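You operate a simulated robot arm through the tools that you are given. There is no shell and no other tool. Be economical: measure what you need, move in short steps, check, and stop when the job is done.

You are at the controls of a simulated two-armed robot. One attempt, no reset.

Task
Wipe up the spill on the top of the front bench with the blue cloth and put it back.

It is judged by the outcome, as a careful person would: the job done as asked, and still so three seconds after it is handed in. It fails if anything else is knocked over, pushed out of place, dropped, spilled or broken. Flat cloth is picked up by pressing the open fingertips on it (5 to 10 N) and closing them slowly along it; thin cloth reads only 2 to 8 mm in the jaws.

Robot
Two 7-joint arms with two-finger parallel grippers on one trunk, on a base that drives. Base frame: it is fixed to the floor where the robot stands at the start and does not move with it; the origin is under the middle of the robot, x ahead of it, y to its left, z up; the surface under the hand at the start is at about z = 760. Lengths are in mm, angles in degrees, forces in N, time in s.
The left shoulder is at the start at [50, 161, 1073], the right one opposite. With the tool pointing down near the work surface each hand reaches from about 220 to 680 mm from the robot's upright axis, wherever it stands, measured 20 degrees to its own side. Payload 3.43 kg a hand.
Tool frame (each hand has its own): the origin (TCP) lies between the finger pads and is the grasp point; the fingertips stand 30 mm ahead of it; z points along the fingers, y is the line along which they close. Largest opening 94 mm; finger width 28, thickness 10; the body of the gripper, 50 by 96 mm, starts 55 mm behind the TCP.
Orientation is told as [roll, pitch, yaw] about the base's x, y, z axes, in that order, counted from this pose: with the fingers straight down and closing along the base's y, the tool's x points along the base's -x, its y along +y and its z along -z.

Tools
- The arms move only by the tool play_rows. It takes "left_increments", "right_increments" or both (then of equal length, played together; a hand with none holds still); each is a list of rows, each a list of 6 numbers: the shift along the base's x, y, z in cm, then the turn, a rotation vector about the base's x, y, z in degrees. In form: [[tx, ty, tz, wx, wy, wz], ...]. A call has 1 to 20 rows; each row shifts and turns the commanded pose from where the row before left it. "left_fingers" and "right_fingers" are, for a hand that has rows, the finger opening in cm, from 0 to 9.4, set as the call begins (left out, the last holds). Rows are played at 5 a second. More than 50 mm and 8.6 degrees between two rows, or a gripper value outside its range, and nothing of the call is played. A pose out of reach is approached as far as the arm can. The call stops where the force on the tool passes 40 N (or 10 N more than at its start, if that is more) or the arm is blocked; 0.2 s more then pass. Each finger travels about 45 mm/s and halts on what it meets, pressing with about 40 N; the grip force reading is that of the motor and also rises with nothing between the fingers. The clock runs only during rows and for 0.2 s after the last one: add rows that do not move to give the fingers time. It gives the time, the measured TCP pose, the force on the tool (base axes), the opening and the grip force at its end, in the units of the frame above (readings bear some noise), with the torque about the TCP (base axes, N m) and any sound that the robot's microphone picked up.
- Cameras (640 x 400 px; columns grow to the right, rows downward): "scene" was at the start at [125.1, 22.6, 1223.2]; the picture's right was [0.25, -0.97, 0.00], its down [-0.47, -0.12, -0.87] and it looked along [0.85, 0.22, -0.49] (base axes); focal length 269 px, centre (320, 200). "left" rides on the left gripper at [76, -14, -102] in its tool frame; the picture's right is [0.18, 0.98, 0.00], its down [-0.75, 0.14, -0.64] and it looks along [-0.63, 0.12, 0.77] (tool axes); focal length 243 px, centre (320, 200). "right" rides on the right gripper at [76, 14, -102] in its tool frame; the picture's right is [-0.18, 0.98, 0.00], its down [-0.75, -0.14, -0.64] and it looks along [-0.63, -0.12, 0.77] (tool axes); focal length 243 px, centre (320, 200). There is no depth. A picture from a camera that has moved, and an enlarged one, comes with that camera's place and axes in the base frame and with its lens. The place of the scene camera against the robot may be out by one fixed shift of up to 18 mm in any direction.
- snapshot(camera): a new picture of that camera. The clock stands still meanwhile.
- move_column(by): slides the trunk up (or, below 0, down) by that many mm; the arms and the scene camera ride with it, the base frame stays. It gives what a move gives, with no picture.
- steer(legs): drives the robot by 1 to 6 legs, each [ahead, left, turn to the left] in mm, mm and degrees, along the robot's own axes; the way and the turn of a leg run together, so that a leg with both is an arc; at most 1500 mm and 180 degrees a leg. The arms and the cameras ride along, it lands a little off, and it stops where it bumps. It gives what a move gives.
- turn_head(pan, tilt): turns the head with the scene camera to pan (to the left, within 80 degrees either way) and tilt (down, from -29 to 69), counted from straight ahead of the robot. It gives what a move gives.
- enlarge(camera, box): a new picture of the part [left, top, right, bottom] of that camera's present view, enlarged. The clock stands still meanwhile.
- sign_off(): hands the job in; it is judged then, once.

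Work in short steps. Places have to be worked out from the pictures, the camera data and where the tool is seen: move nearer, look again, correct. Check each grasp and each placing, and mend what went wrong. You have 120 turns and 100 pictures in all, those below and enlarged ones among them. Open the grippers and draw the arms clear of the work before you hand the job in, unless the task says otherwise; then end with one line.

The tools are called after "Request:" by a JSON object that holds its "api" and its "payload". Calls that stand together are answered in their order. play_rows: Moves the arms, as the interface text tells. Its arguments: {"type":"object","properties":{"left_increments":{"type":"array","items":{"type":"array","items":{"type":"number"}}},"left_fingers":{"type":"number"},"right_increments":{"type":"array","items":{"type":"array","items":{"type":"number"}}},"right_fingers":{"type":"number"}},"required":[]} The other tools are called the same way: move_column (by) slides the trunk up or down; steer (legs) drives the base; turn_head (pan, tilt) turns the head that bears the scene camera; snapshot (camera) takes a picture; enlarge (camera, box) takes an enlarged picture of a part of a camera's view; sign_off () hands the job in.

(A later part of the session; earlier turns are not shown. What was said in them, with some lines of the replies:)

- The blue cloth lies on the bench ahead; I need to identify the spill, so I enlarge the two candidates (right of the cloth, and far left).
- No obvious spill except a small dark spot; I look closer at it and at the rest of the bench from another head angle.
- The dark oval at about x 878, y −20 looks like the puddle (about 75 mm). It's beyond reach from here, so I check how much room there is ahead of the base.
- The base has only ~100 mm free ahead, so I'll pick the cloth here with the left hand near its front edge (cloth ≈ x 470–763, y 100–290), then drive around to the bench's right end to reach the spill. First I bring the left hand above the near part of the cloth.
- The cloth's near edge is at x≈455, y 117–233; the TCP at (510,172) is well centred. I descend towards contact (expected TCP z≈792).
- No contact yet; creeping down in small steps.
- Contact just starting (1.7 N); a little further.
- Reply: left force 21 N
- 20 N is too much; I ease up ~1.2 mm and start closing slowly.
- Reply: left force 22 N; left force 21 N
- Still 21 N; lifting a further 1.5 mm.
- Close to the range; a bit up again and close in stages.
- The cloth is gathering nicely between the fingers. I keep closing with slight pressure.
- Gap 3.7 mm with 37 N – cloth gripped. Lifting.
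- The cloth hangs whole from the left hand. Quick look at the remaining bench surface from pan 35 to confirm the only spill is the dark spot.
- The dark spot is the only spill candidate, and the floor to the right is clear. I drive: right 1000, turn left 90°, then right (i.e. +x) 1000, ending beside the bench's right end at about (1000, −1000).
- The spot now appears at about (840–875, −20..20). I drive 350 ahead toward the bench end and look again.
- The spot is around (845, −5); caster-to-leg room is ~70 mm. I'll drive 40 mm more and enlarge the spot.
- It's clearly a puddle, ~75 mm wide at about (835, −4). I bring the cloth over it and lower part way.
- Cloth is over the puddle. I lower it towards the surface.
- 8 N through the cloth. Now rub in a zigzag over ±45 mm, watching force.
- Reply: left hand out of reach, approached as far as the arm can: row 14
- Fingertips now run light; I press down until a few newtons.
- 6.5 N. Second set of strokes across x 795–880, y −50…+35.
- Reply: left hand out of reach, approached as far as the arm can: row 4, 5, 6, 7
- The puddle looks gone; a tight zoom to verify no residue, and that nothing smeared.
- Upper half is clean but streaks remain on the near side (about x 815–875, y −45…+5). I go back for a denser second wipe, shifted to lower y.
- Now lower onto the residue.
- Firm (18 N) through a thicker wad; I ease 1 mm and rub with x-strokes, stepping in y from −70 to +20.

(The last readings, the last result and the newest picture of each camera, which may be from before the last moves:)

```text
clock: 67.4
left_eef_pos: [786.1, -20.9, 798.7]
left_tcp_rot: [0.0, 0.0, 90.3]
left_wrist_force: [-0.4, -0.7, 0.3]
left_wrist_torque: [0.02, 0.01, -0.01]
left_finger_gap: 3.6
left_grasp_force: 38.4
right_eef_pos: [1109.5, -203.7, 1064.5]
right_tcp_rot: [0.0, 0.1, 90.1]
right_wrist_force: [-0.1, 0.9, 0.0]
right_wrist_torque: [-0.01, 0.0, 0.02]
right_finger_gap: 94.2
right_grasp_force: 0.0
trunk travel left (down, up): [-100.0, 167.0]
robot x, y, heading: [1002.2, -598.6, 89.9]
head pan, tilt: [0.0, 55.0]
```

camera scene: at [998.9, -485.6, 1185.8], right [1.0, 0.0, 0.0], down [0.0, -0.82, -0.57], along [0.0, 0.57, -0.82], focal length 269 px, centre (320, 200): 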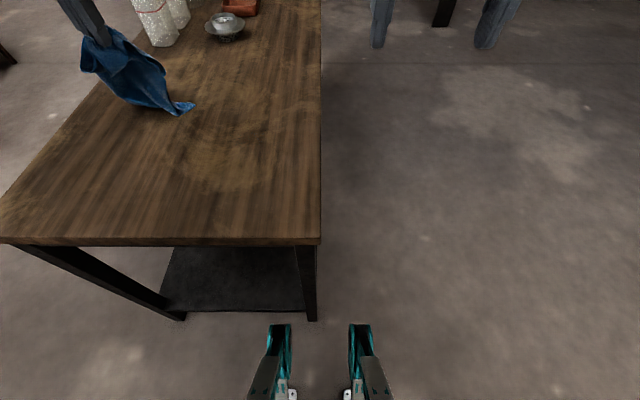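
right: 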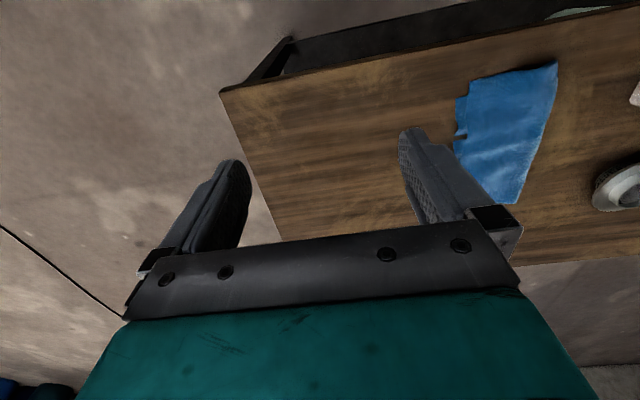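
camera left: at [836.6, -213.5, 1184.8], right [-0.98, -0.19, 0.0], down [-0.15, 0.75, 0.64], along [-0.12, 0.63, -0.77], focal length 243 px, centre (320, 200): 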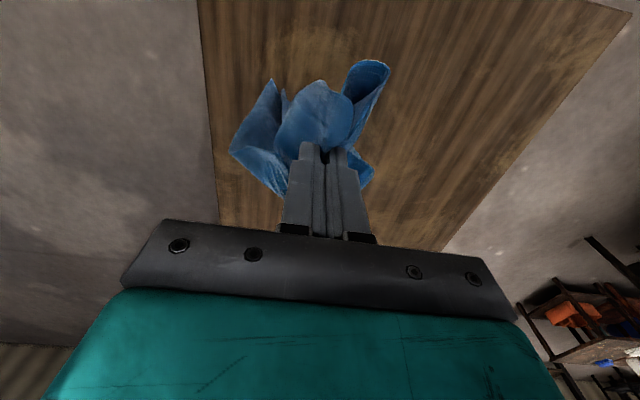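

Force has faded as the wad slid out; I press 4 mm lower, then continue strokes.

Request:
{"api": "play_rows", "payload": {"left_increments": [[1, -0.5, -0.3, 0, 0, 0], [0, 0, 0, 0, 0, 0]]}}

```text
clock: 68.0
left_eef_pos: [796.0, -25.2, 796.1]
left_tcp_rot: [-0.1, 0.0, 90.3]
left_wrist_force: [-0.9, 0.8, 0.5]
left_wrist_torque: [0.02, 0.04, -0.06]
left_finger_gap: 3.5
left_grasp_force: 38.2
right_eef_pos: [1109.5, -202.4, 1064.7]
right_tcp_rot: [0.1, 0.0, 90.1]
right_wrist_force: [-0.6, -0.6, 0.6]
right_wrist_torque: [0.0, -0.01, 0.02]
right_finger_gap: 93.9
right_grasp_force: 0.2
trunk travel left (down, up): [-100.0, 167.0]
robot x, y, heading: [1004.7, -597.2, 89.9]
head pan, tilt: [0.0, 55.0]
```

Request:
{"api": "play_rows", "payload": {"left_increments": [[0.5, 0, -0.15, 0, 0, 0], [0.5, 0, -0.1, 0, 0, 0], [0, 0, 0, 0, 0, 0]]}}

```text
clock: 68.8
left_eef_pos: [806.2, -24.6, 793.0]
left_tcp_rot: [-0.1, 0.0, 90.2]
left_wrist_force: [-1.4, -0.6, 2.0]
left_wrist_torque: [-0.02, 0.03, -0.03]
left_finger_gap: 3.5
left_grasp_force: 37.9
right_eef_pos: [1110.4, -202.1, 1064.5]
right_tcp_rot: [0.1, -0.1, 90.1]
right_wrist_force: [0.0, -0.2, 0.6]
right_wrist_torque: [-0.02, 0.03, 0.01]
right_finger_gap: 93.9
right_grasp_force: 0.1
trunk travel left (down, up): [-100.0, 167.0]
robot x, y, heading: [1000.9, -596.9, 89.9]
head pan, tilt: [0.0, 55.0]
```

Light contact (2 N). Half a millimetre more, then strokes in x stepping in y from −25 up to +25, then back down to −75.

Request:
{"api": "play_rows", "payload": {"left_increments": [[4, 0, -0.05, 0, 0, 0], [4, 0, 0, 0, 0, 0], [0, 1.2, 0, 0, 0, 0], [-4, 0, 0, 0, 0, 0], [-4, 0, 0, 0, 0, 0], [0, 1.2, 0, 0, 0, 0], [4, 0, 0, 0, 0, 0], [4, 0, 0, 0, 0, 0], [0, 1.2, 0, 0, 0, 0], [-4, 0, 0, 0, 0, 0], [-4, 0, 0, 0, 0, 0], [4, -3, 0, 0, 0, 0], [4, -3, 0, 0, 0, 0], [-4, -1, 0, 0, 0, 0], [-4, -1, 0, 0, 0, 0], [4, -0.5, 0, 0, 0, 0], [4, -0.5, 0, 0, 0, 0], [-4, -0.5, 0, 0, 0, 0], [-4, -0.5, 0, 0, 0, 0]]}}

Request:
{"api": "play_rows", "payload": {"left_increments": [[-3, -1, 2, 0, 0, 0], [-3, -1, 4, 0, 0, 0], [-3, 0, 4, 0, 0, 0], [-3, 0, 4, 0, 0, 0], [-3, 0, 4, 0, 0, 0], [0, 0, 0, 0, 0, 0]]}}

Request:
{"api": "enlarge", "payload": {"camera": "scene", "box": [210, 100, 290, 150]}}

Request:
{"api": "snapshot", "payload": {"camera": "scene"}}

```text
clock: 72.8
left_eef_pos: [807.0, -89.0, 792.8]
left_tcp_rot: [-0.1, -0.1, 90.1]
left_wrist_force: [0.6, 0.3, 2.5]
left_wrist_torque: [0.03, 0.02, 0.0]
left_finger_gap: 3.5
left_grasp_force: 38.0
right_eef_pos: [1109.3, -202.1, 1065.2]
right_tcp_rot: [0.0, -0.1, 90.1]
right_wrist_force: [-0.2, -0.1, 0.4]
right_wrist_torque: [0.0, -0.02, -0.02]
right_finger_gap: 93.9
right_grasp_force: 0.1
trunk travel left (down, up): [-100.0, 167.0]
robot x, y, heading: [1000.5, -597.5, 90.3]
head pan, tilt: [0.0, 55.0]
```

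```text
refused: row 2 steps farther than a row can; nothing moved
```

```text
8.00 times, centred on (250, 125) of scene
camera zoom: at [998.8, -485.8, 1185.8], right [1.0, 0.0, 0.0], down [0.0, -0.82, -0.57], along [0.0, 0.57, -0.82], focal length 2150 px, centre (880, 800)
```

zoom: 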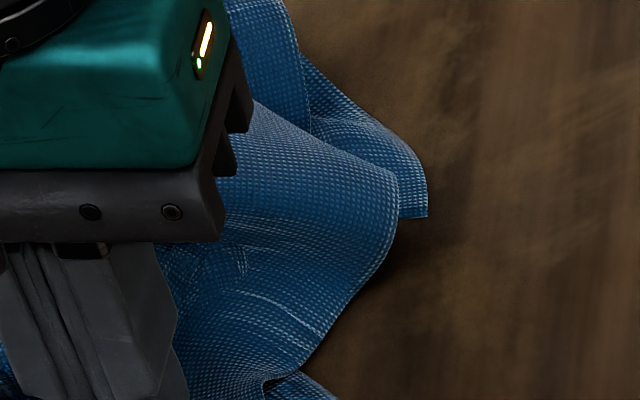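

```text
71 pictures are left
camera scene: at [998.8, -485.8, 1185.8], right [1.0, 0.0, 0.0], down [0.0, -0.82, -0.57], along [0.0, 0.57, -0.82], focal length 269 px, centre (320, 200)
```

scene: 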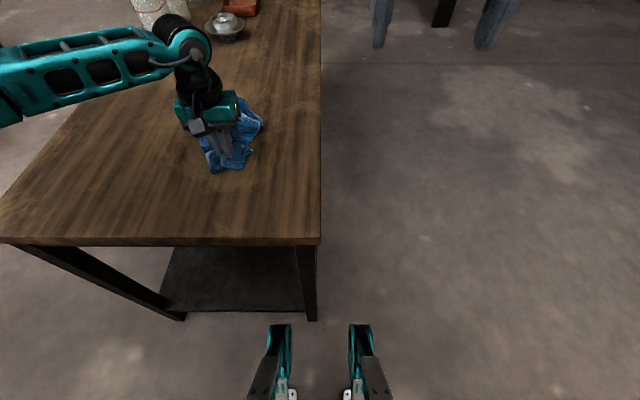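

The lift was refused (step too long); lift with smaller steps and inspect.

Request:
{"api": "play_rows", "payload": {"left_increments": [[-2, 0, 3, 0, 0, 0], [-2, 0, 4, 0, 0, 0], [-2, 0, 4, 0, 0, 0], [-2, 0, 4, 0, 0, 0], [-2, 0, 4, 0, 0, 0], [-3, 0, 3, 0, 0, 0], [-3, 0, 0, 0, 0, 0], [0, 0, 0, 0, 0, 0]]}}

Request:
{"api": "enlarge", "payload": {"camera": "scene", "box": [210, 100, 290, 150]}}

Request:
{"api": "enlarge", "payload": {"camera": "scene", "box": [140, 60, 340, 185]}}

```text
clock: 74.6
left_eef_pos: [644.7, -86.9, 1012.7]
left_tcp_rot: [0.0, 0.1, 90.3]
left_wrist_force: [0.3, 0.2, -0.3]
left_wrist_torque: [0.01, -0.01, -0.02]
left_finger_gap: 3.3
left_grasp_force: 37.9
right_eef_pos: [1110.8, -201.8, 1064.6]
right_tcp_rot: [0.1, 0.0, 90.1]
right_wrist_force: [-0.4, -0.2, 0.0]
right_wrist_torque: [0.0, -0.02, 0.01]
right_finger_gap: 93.9
right_grasp_force: 0.2
trunk travel left (down, up): [-100.0, 167.0]
robot x, y, heading: [1003.1, -596.9, 90.1]
head pan, tilt: [0.0, 55.0]
```

```text
8.00 times, centred on (250, 125) of scene
camera zoom: at [999.0, -485.6, 1185.7], right [1.0, 0.0, 0.0], down [0.0, -0.82, -0.57], along [0.0, 0.57, -0.82], focal length 2150 px, centre (880, 800)
```

zoom: 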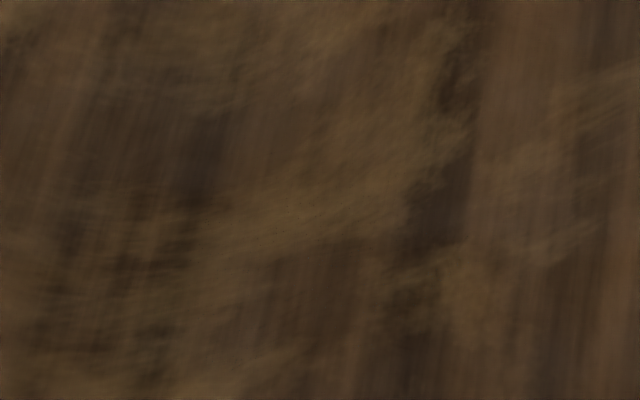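

```text
3.20 times, centred on (240, 122) of scene
camera zoom: at [999.0, -485.6, 1185.7], right [1.0, 0.0, 0.0], down [0.0, -0.82, -0.57], along [0.0, 0.57, -0.82], focal length 860 px, centre (576, 448)
```

zoom: 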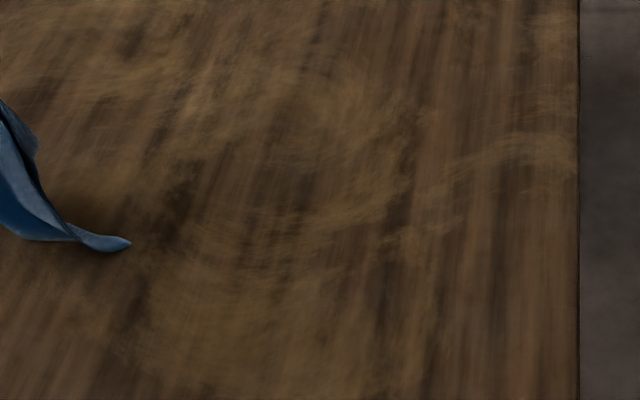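

The puddle is fully gone. Now bring the arm to a carrying pose and drive back the same way.

Request:
{"api": "play_rows", "payload": {"left_increments": [[2, 0, 3, 0, 0, 0], [3, 0, 3, 0, 0, 0], [4, 0, 1, 0, 0, 0], [4, 0, 0, 0, 0, 0], [4, 0, 0, 0, 0, 0], [0, 0, 0, 0, 0, 0]]}}

Request:
{"api": "steer", "payload": {"legs": [[-390, 0, 0], [0, 1000, 0], [0, 0, -90], [0, 985, 0]]}}

Request:
{"api": "turn_head", "payload": {"pan": 0, "tilt": 50}}

Request:
{"api": "snapshot", "payload": {"camera": "scene"}}

```text
clock: 76.0
left_eef_pos: [814.4, -88.5, 1082.9]
left_tcp_rot: [-0.1, 0.0, 90.2]
left_wrist_force: [-1.2, -0.5, -0.2]
left_wrist_torque: [0.0, 0.01, -0.01]
left_finger_gap: 3.9
left_grasp_force: 38.1
right_eef_pos: [1110.3, -202.5, 1064.4]
right_tcp_rot: [0.0, 0.0, 90.0]
right_wrist_force: [-0.2, -0.1, -0.1]
right_wrist_torque: [0.01, 0.0, 0.01]
right_finger_gap: 94.1
right_grasp_force: 0.1
trunk travel left (down, up): [-100.0, 167.0]
robot x, y, heading: [1001.3, -596.0, 89.9]
head pan, tilt: [0.0, 55.0]
```

```text
clock: 99.6
left_eef_pos: [528.5, 167.8, 1082.4]
left_tcp_rot: [0.0, 0.0, -1.4]
left_wrist_force: [0.2, 0.6, -0.3]
left_wrist_torque: [0.03, 0.04, 0.1]
left_finger_gap: 3.5
left_grasp_force: 38.2
right_eef_pos: [406.6, -123.5, 1064.9]
right_tcp_rot: [0.0, 0.0, -1.5]
right_wrist_force: [0.6, -0.5, 0.6]
right_wrist_torque: [0.01, -0.04, 0.0]
right_finger_gap: 93.9
right_grasp_force: 0.0
trunk travel left (down, up): [-100.0, 167.0]
robot x, y, heading: [18.3, -4.1, -1.2]
head pan, tilt: [0.0, 55.0]
```

```text
clock: 100.3
left_eef_pos: [530.3, 167.9, 1083.4]
left_tcp_rot: [-0.1, 0.1, -1.2]
left_wrist_force: [-0.1, 0.1, 0.6]
left_wrist_torque: [-0.02, 0.02, 0.07]
left_finger_gap: 3.6
left_grasp_force: 38.3
right_eef_pos: [407.4, -124.0, 1064.6]
right_tcp_rot: [0.0, 0.0, -1.4]
right_wrist_force: [0.1, -0.6, -0.2]
right_wrist_torque: [-0.02, -0.01, 0.0]
right_finger_gap: 94.0
right_grasp_force: 0.1
trunk travel left (down, up): [-100.0, 167.0]
robot x, y, heading: [16.2, -5.8, -1.6]
head pan, tilt: [0.0, 50.0]
```

```text
68 pictures are left
camera scene: at [129.3, -8.2, 1192.2], right [-0.02, -1.0, 0.0], down [-0.77, 0.02, -0.64], along [0.64, -0.02, -0.77], focal length 269 px, centre (320, 200)
```

scene: 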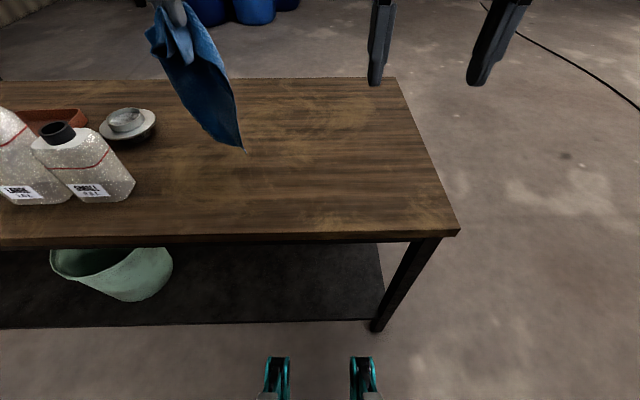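

Robot is back. I'll drive ~45 mm closer (clearance ~100) and straighten heading to make laying the cloth easier, then position the hand up and far so the tail lands at x≈740 first.

Request:
{"api": "steer", "payload": {"legs": [[45, 5, 1.4]]}}

Request:
{"api": "play_rows", "payload": {"left_increments": [[3, 0.3, 0, 0, 0, 0], [3, 0.3, 0, 0, 0, 0], [3, 0.3, -1, 0, 0, 0], [3, 0.3, -1, 0, 0, 0], [2, 0.3, -1, 0, 0, 0], [0, 0, 0, 0, 0, 0]]}}

Request:
{"api": "snapshot", "payload": {"camera": "scene"}}

```text
clock: 101.2
left_eef_pos: [571.5, 184.6, 1082.5]
left_tcp_rot: [-0.1, 0.0, 0.1]
left_wrist_force: [0.8, 0.1, -0.9]
left_wrist_torque: [-0.04, 0.03, 0.08]
left_finger_gap: 3.8
left_grasp_force: 38.2
right_eef_pos: [456.6, -110.8, 1065.5]
right_tcp_rot: [0.0, 0.0, 0.0]
right_wrist_force: [0.3, -0.3, -0.1]
right_wrist_torque: [0.02, 0.01, 0.01]
right_finger_gap: 93.9
right_grasp_force: 0.0
trunk travel left (down, up): [-100.0, 167.0]
robot x, y, heading: [59.6, -1.3, 0.0]
head pan, tilt: [0.0, 50.0]
```

```text
clock: 102.6
left_eef_pos: [681.0, 198.1, 1061.7]
left_tcp_rot: [-0.1, -0.1, 0.2]
left_wrist_force: [-0.3, 0.2, 0.0]
left_wrist_torque: [0.02, 0.01, 0.01]
left_finger_gap: 3.5
left_grasp_force: 38.4
left hand out of reach, approached as far as the arm can: row 4, 5
right_eef_pos: [455.5, -110.6, 1064.9]
right_tcp_rot: [0.0, 0.0, 0.0]
right_wrist_force: [0.2, -0.7, -0.2]
right_wrist_torque: [-0.03, 0.01, -0.01]
right_finger_gap: 94.0
right_grasp_force: 0.0
trunk travel left (down, up): [-100.0, 167.0]
robot x, y, heading: [60.5, -2.7, -0.0]
head pan, tilt: [0.0, 50.0]
```

```text
67 pictures are left
camera scene: at [174.9, -0.6, 1192.2], right [0.0, -1.0, 0.0], down [-0.77, 0.0, -0.64], along [0.64, 0.0, -0.77], focal length 269 px, centre (320, 200)
```

scene: 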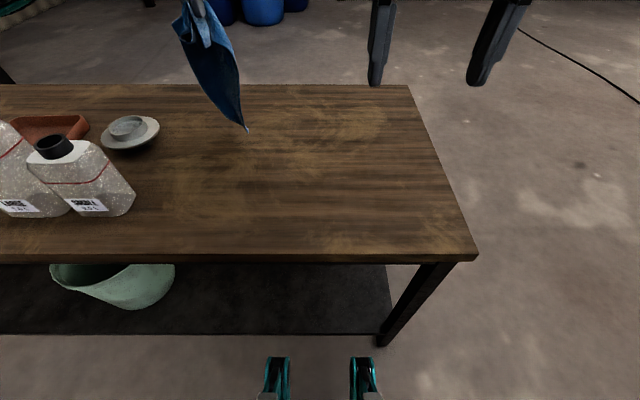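

Tail hangs just above the bench. Lower while going slightly further out, so the tail lands.

Request:
{"api": "play_rows", "payload": {"left_increments": [[1, 0, -4, 0, 0, 0], [1.5, 0, -4, 0, 0, 0], [1, 0, -2, 0, 0, 0], [0, 0, 0, 0, 0, 0]]}}

Request:
{"api": "snapshot", "payload": {"camera": "scene"}}

```text
clock: 103.6
left_eef_pos: [704.5, 192.9, 958.4]
left_tcp_rot: [-0.1, -0.2, 0.1]
left_wrist_force: [-0.2, 0.7, 0.1]
left_wrist_torque: [0.02, -0.01, 0.08]
left_finger_gap: 3.7
left_grasp_force: 38.2
left hand out of reach, approached as far as the arm can: row 2, 3
right_eef_pos: [455.7, -109.6, 1064.8]
right_tcp_rot: [0.0, -0.1, 0.0]
right_wrist_force: [0.9, -0.5, 0.5]
right_wrist_torque: [0.0, 0.03, 0.01]
right_finger_gap: 93.8
right_grasp_force: 0.2
trunk travel left (down, up): [-100.0, 167.0]
robot x, y, heading: [61.1, 0.5, -0.1]
head pan, tilt: [0.0, 50.0]
```

```text
66 pictures are left
camera scene: at [174.8, -1.2, 1192.2], right [0.0, -1.0, 0.0], down [-0.77, 0.0, -0.64], along [0.64, 0.0, -0.77], focal length 269 px, centre (320, 200)
```

scene: 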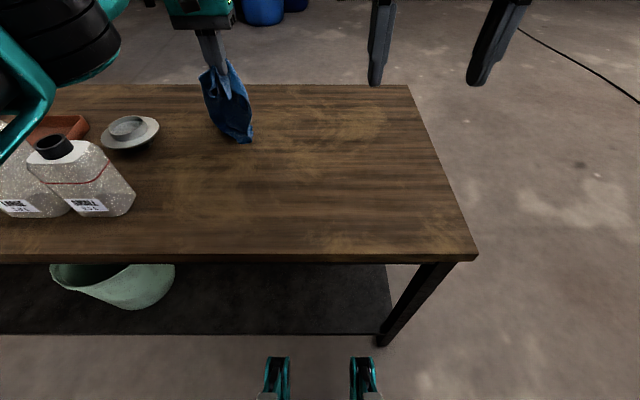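

Tail rests at about (720, 200). Now draw back and down to lay the cloth out towards the robot.

Request:
{"api": "play_rows", "payload": {"left_increments": [[-1.5, 0, -4, 0, 0, 0], [-2.5, -0.2, -3.5, 0, 0, 0], [-3.5, -0.3, -3, 0, 0, 0], [-3.5, -0.3, -2.5, 0, 0, 0], [-3.5, -0.3, -1.5, 0, 0, 0], [-2, -0.3, -0.5, 0, 0, 0], [0, 0, 0, 0, 0, 0]]}}

Request:
{"api": "snapshot", "payload": {"camera": "scene"}}

Request:
{"api": "snapshot", "payload": {"camera": "left"}}

```text
clock: 105.2
left_eef_pos: [538.7, 181.2, 810.8]
left_tcp_rot: [0.0, 0.0, 0.0]
left_wrist_force: [0.1, -0.2, -0.9]
left_wrist_torque: [0.03, -0.02, 0.06]
left_finger_gap: 3.6
left_grasp_force: 37.9
right_eef_pos: [456.4, -109.4, 1065.2]
right_tcp_rot: [0.0, 0.1, 0.0]
right_wrist_force: [0.7, 0.3, 0.3]
right_wrist_torque: [0.03, 0.01, -0.02]
right_finger_gap: 94.0
right_grasp_force: 0.1
trunk travel left (down, up): [-100.0, 167.0]
robot x, y, heading: [63.1, -1.8, 0.1]
head pan, tilt: [0.0, 50.0]
```

```text
65 pictures are left
camera scene: at [174.8, -0.9, 1192.2], right [0.0, -1.0, 0.0], down [-0.77, 0.0, -0.64], along [0.64, 0.0, -0.77], focal length 269 px, centre (320, 200)
```

scene: 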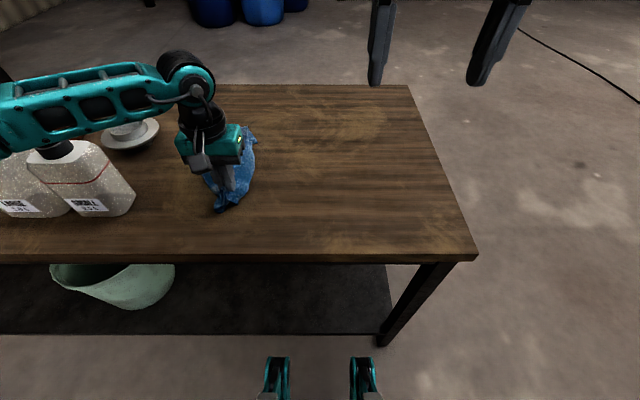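

```text
64 pictures are left
camera left: at [461.3, 166.4, 911.9], right [-0.19, 0.98, 0.0], down [0.75, 0.14, 0.64], along [0.63, 0.12, -0.77], focal length 243 px, centre (320, 200)
```

left: 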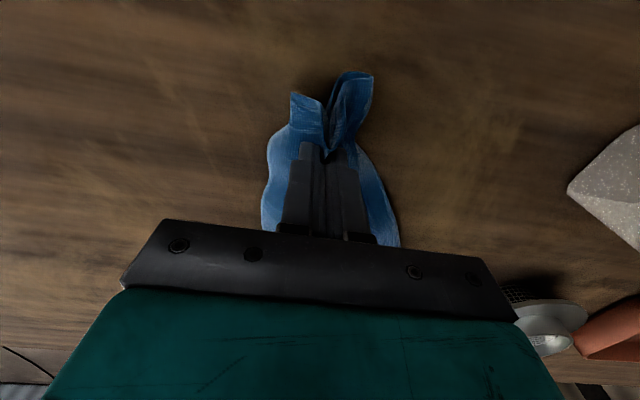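

Laid well. Continue back to x≈498 and down near the surface.

Request:
{"api": "play_rows", "payload": {"left_increments": [[-2, 0, -0.5, 0, 0, 0], [-2.1, -0.3, -0.5, 0, 0, 0], [0, 0, -0.4, 0, 0, 0], [0, 0, 0, 0, 0, 0]]}}

Request:
{"api": "snapshot", "payload": {"camera": "scene"}}

```text
clock: 106.2
left_eef_pos: [498.4, 177.9, 795.1]
left_tcp_rot: [0.0, -0.1, 0.2]
left_wrist_force: [0.4, -0.7, 2.2]
left_wrist_torque: [0.03, -0.01, 0.01]
left_finger_gap: 3.5
left_grasp_force: 38.0
right_eef_pos: [454.6, -110.7, 1065.5]
right_tcp_rot: [0.0, 0.0, 0.0]
right_wrist_force: [0.3, -0.5, 0.8]
right_wrist_torque: [-0.01, 0.01, 0.0]
right_finger_gap: 93.7
right_grasp_force: 0.0
trunk travel left (down, up): [-100.0, 167.0]
robot x, y, heading: [60.3, -2.5, 0.0]
head pan, tilt: [0.0, 50.0]
```

```text
63 pictures are left
camera scene: at [174.7, -1.0, 1192.3], right [0.0, -1.0, 0.0], down [-0.77, 0.0, -0.64], along [0.64, 0.0, -0.77], focal length 269 px, centre (320, 200)
```

scene: 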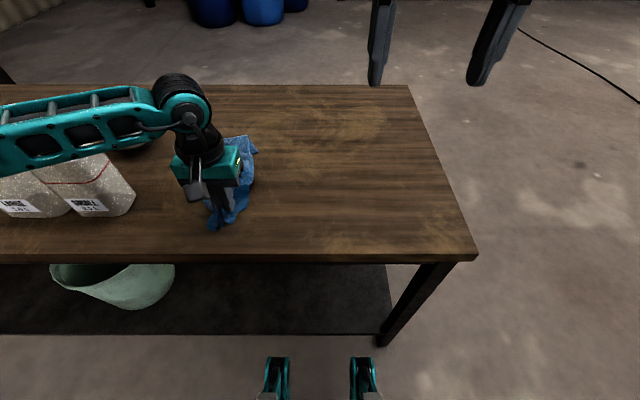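

Light contact at the original grasp point. I open the fingers in place, letting them spread the pleat, then lift.

Request:
{"api": "play_rows", "payload": {"left_increments": [[0, 0, -0.08, 0, 0, 0], [0, 0, 0, 0, 0, 0]], "left_fingers": 2}}

Request:
{"api": "play_rows", "payload": {"left_increments": [[0, 0, 0, 0, 0, 0], [0, 0, 0, 0, 0, 0], [0, 0, 0, 0, 0, 0]], "left_fingers": 5.5}}

Request:
{"api": "play_rows", "payload": {"left_increments": [[0, 0, 1, 0, 0, 0], [0, 0, 2, 0, 0, 0], [0, 0, 4, 0, 0, 0], [0, 0, 4, 0, 0, 0], [0, 0, 4, 0, 0, 0], [-2, 0, 4, 0, 0, 0], [-3, 0, 3, 0, 0, 0], [-3, 0, 2, 0, 0, 0], [-3, 0, 2, 0, 0, 0], [0, 0, 0, 0, 0, 0]]}}

Request:
{"api": "snapshot", "payload": {"camera": "left"}}

Request:
{"api": "snapshot", "payload": {"camera": "scene"}}

```text
clock: 106.8
left_eef_pos: [498.1, 177.4, 795.1]
left_tcp_rot: [-0.1, 0.0, 0.0]
left_wrist_force: [0.3, -0.1, 1.3]
left_wrist_torque: [-0.03, 0.01, 0.04]
left_finger_gap: 19.8
left_grasp_force: 0.1
right_eef_pos: [455.4, -110.2, 1064.4]
right_tcp_rot: [0.0, 0.1, 0.1]
right_wrist_force: [0.3, -0.4, 0.0]
right_wrist_torque: [0.04, 0.0, -0.01]
right_finger_gap: 94.0
right_grasp_force: 0.1
trunk travel left (down, up): [-100.0, 167.0]
robot x, y, heading: [60.4, -0.4, 0.2]
head pan, tilt: [0.0, 50.0]
```

```text
clock: 107.6
left_eef_pos: [497.8, 179.1, 795.1]
left_tcp_rot: [-0.1, -0.1, 0.0]
left_wrist_force: [0.1, -1.3, 1.2]
left_wrist_torque: [0.01, -0.01, -0.03]
left_finger_gap: 54.9
left_grasp_force: 0.1
right_eef_pos: [455.1, -109.9, 1064.9]
right_tcp_rot: [0.0, 0.0, 0.0]
right_wrist_force: [-0.3, -1.1, 0.1]
right_wrist_torque: [-0.01, -0.01, 0.02]
right_finger_gap: 94.0
right_grasp_force: 0.0
trunk travel left (down, up): [-100.0, 167.0]
robot x, y, heading: [62.7, -0.7, -0.1]
head pan, tilt: [0.0, 50.0]
```

```text
clock: 109.8
left_eef_pos: [388.0, 178.4, 1054.2]
left_tcp_rot: [-0.1, 0.0, 0.2]
left_wrist_force: [-0.2, -0.3, 0.4]
left_wrist_torque: [-0.01, 0.02, 0.02]
left_finger_gap: 54.8
left_grasp_force: 0.0
right_eef_pos: [455.2, -109.9, 1065.2]
right_tcp_rot: [0.0, 0.1, -0.1]
right_wrist_force: [-0.4, -0.1, -0.7]
right_wrist_torque: [-0.01, 0.0, -0.01]
right_finger_gap: 93.9
right_grasp_force: 0.0
trunk travel left (down, up): [-100.0, 167.0]
robot x, y, heading: [61.0, -2.2, -0.0]
head pan, tilt: [0.0, 50.0]
```

```text
62 pictures are left
camera left: at [311.1, 163.8, 1156.3], right [-0.19, 0.98, 0.0], down [0.75, 0.14, 0.64], along [0.63, 0.12, -0.77], focal length 243 px, centre (320, 200)
```

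left: 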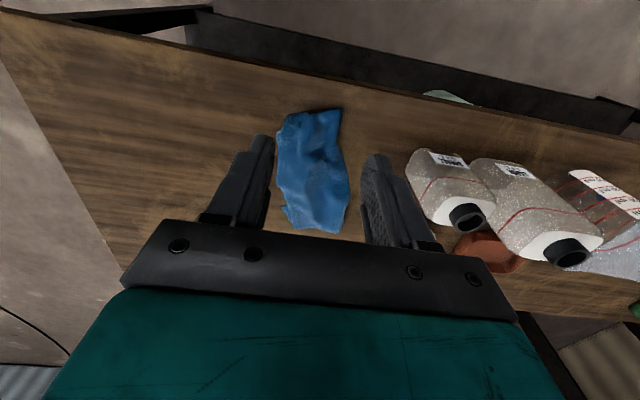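

```text
61 pictures are left
camera scene: at [174.9, -0.9, 1192.2], right [0.0, -1.0, 0.0], down [-0.77, 0.0, -0.64], along [0.64, 0.0, -0.77], focal length 269 px, centre (320, 200)
```

scene: 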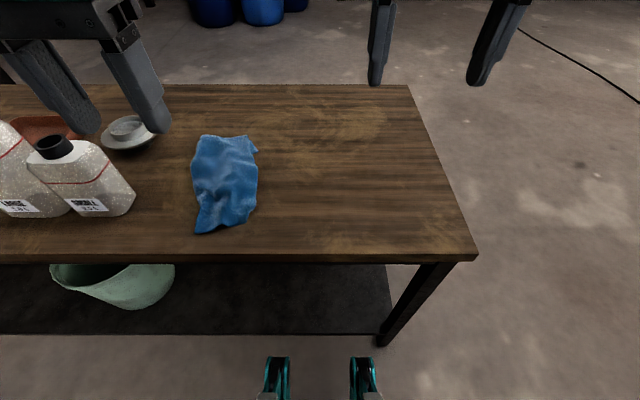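

The bench is clean and the cloth lies flat within about 20–25 mm of its original place. The bottles and other items haven't moved, and both grippers are open and clear, so I'm handing in.

Request:
{"api": "sign_off", "payload": {}}

```text
The job is handed in.
```

I wiped up the spill on the front bench with the blue cloth and laid the cloth back flat, within about 25 mm of where it was; nothing else was disturbed.
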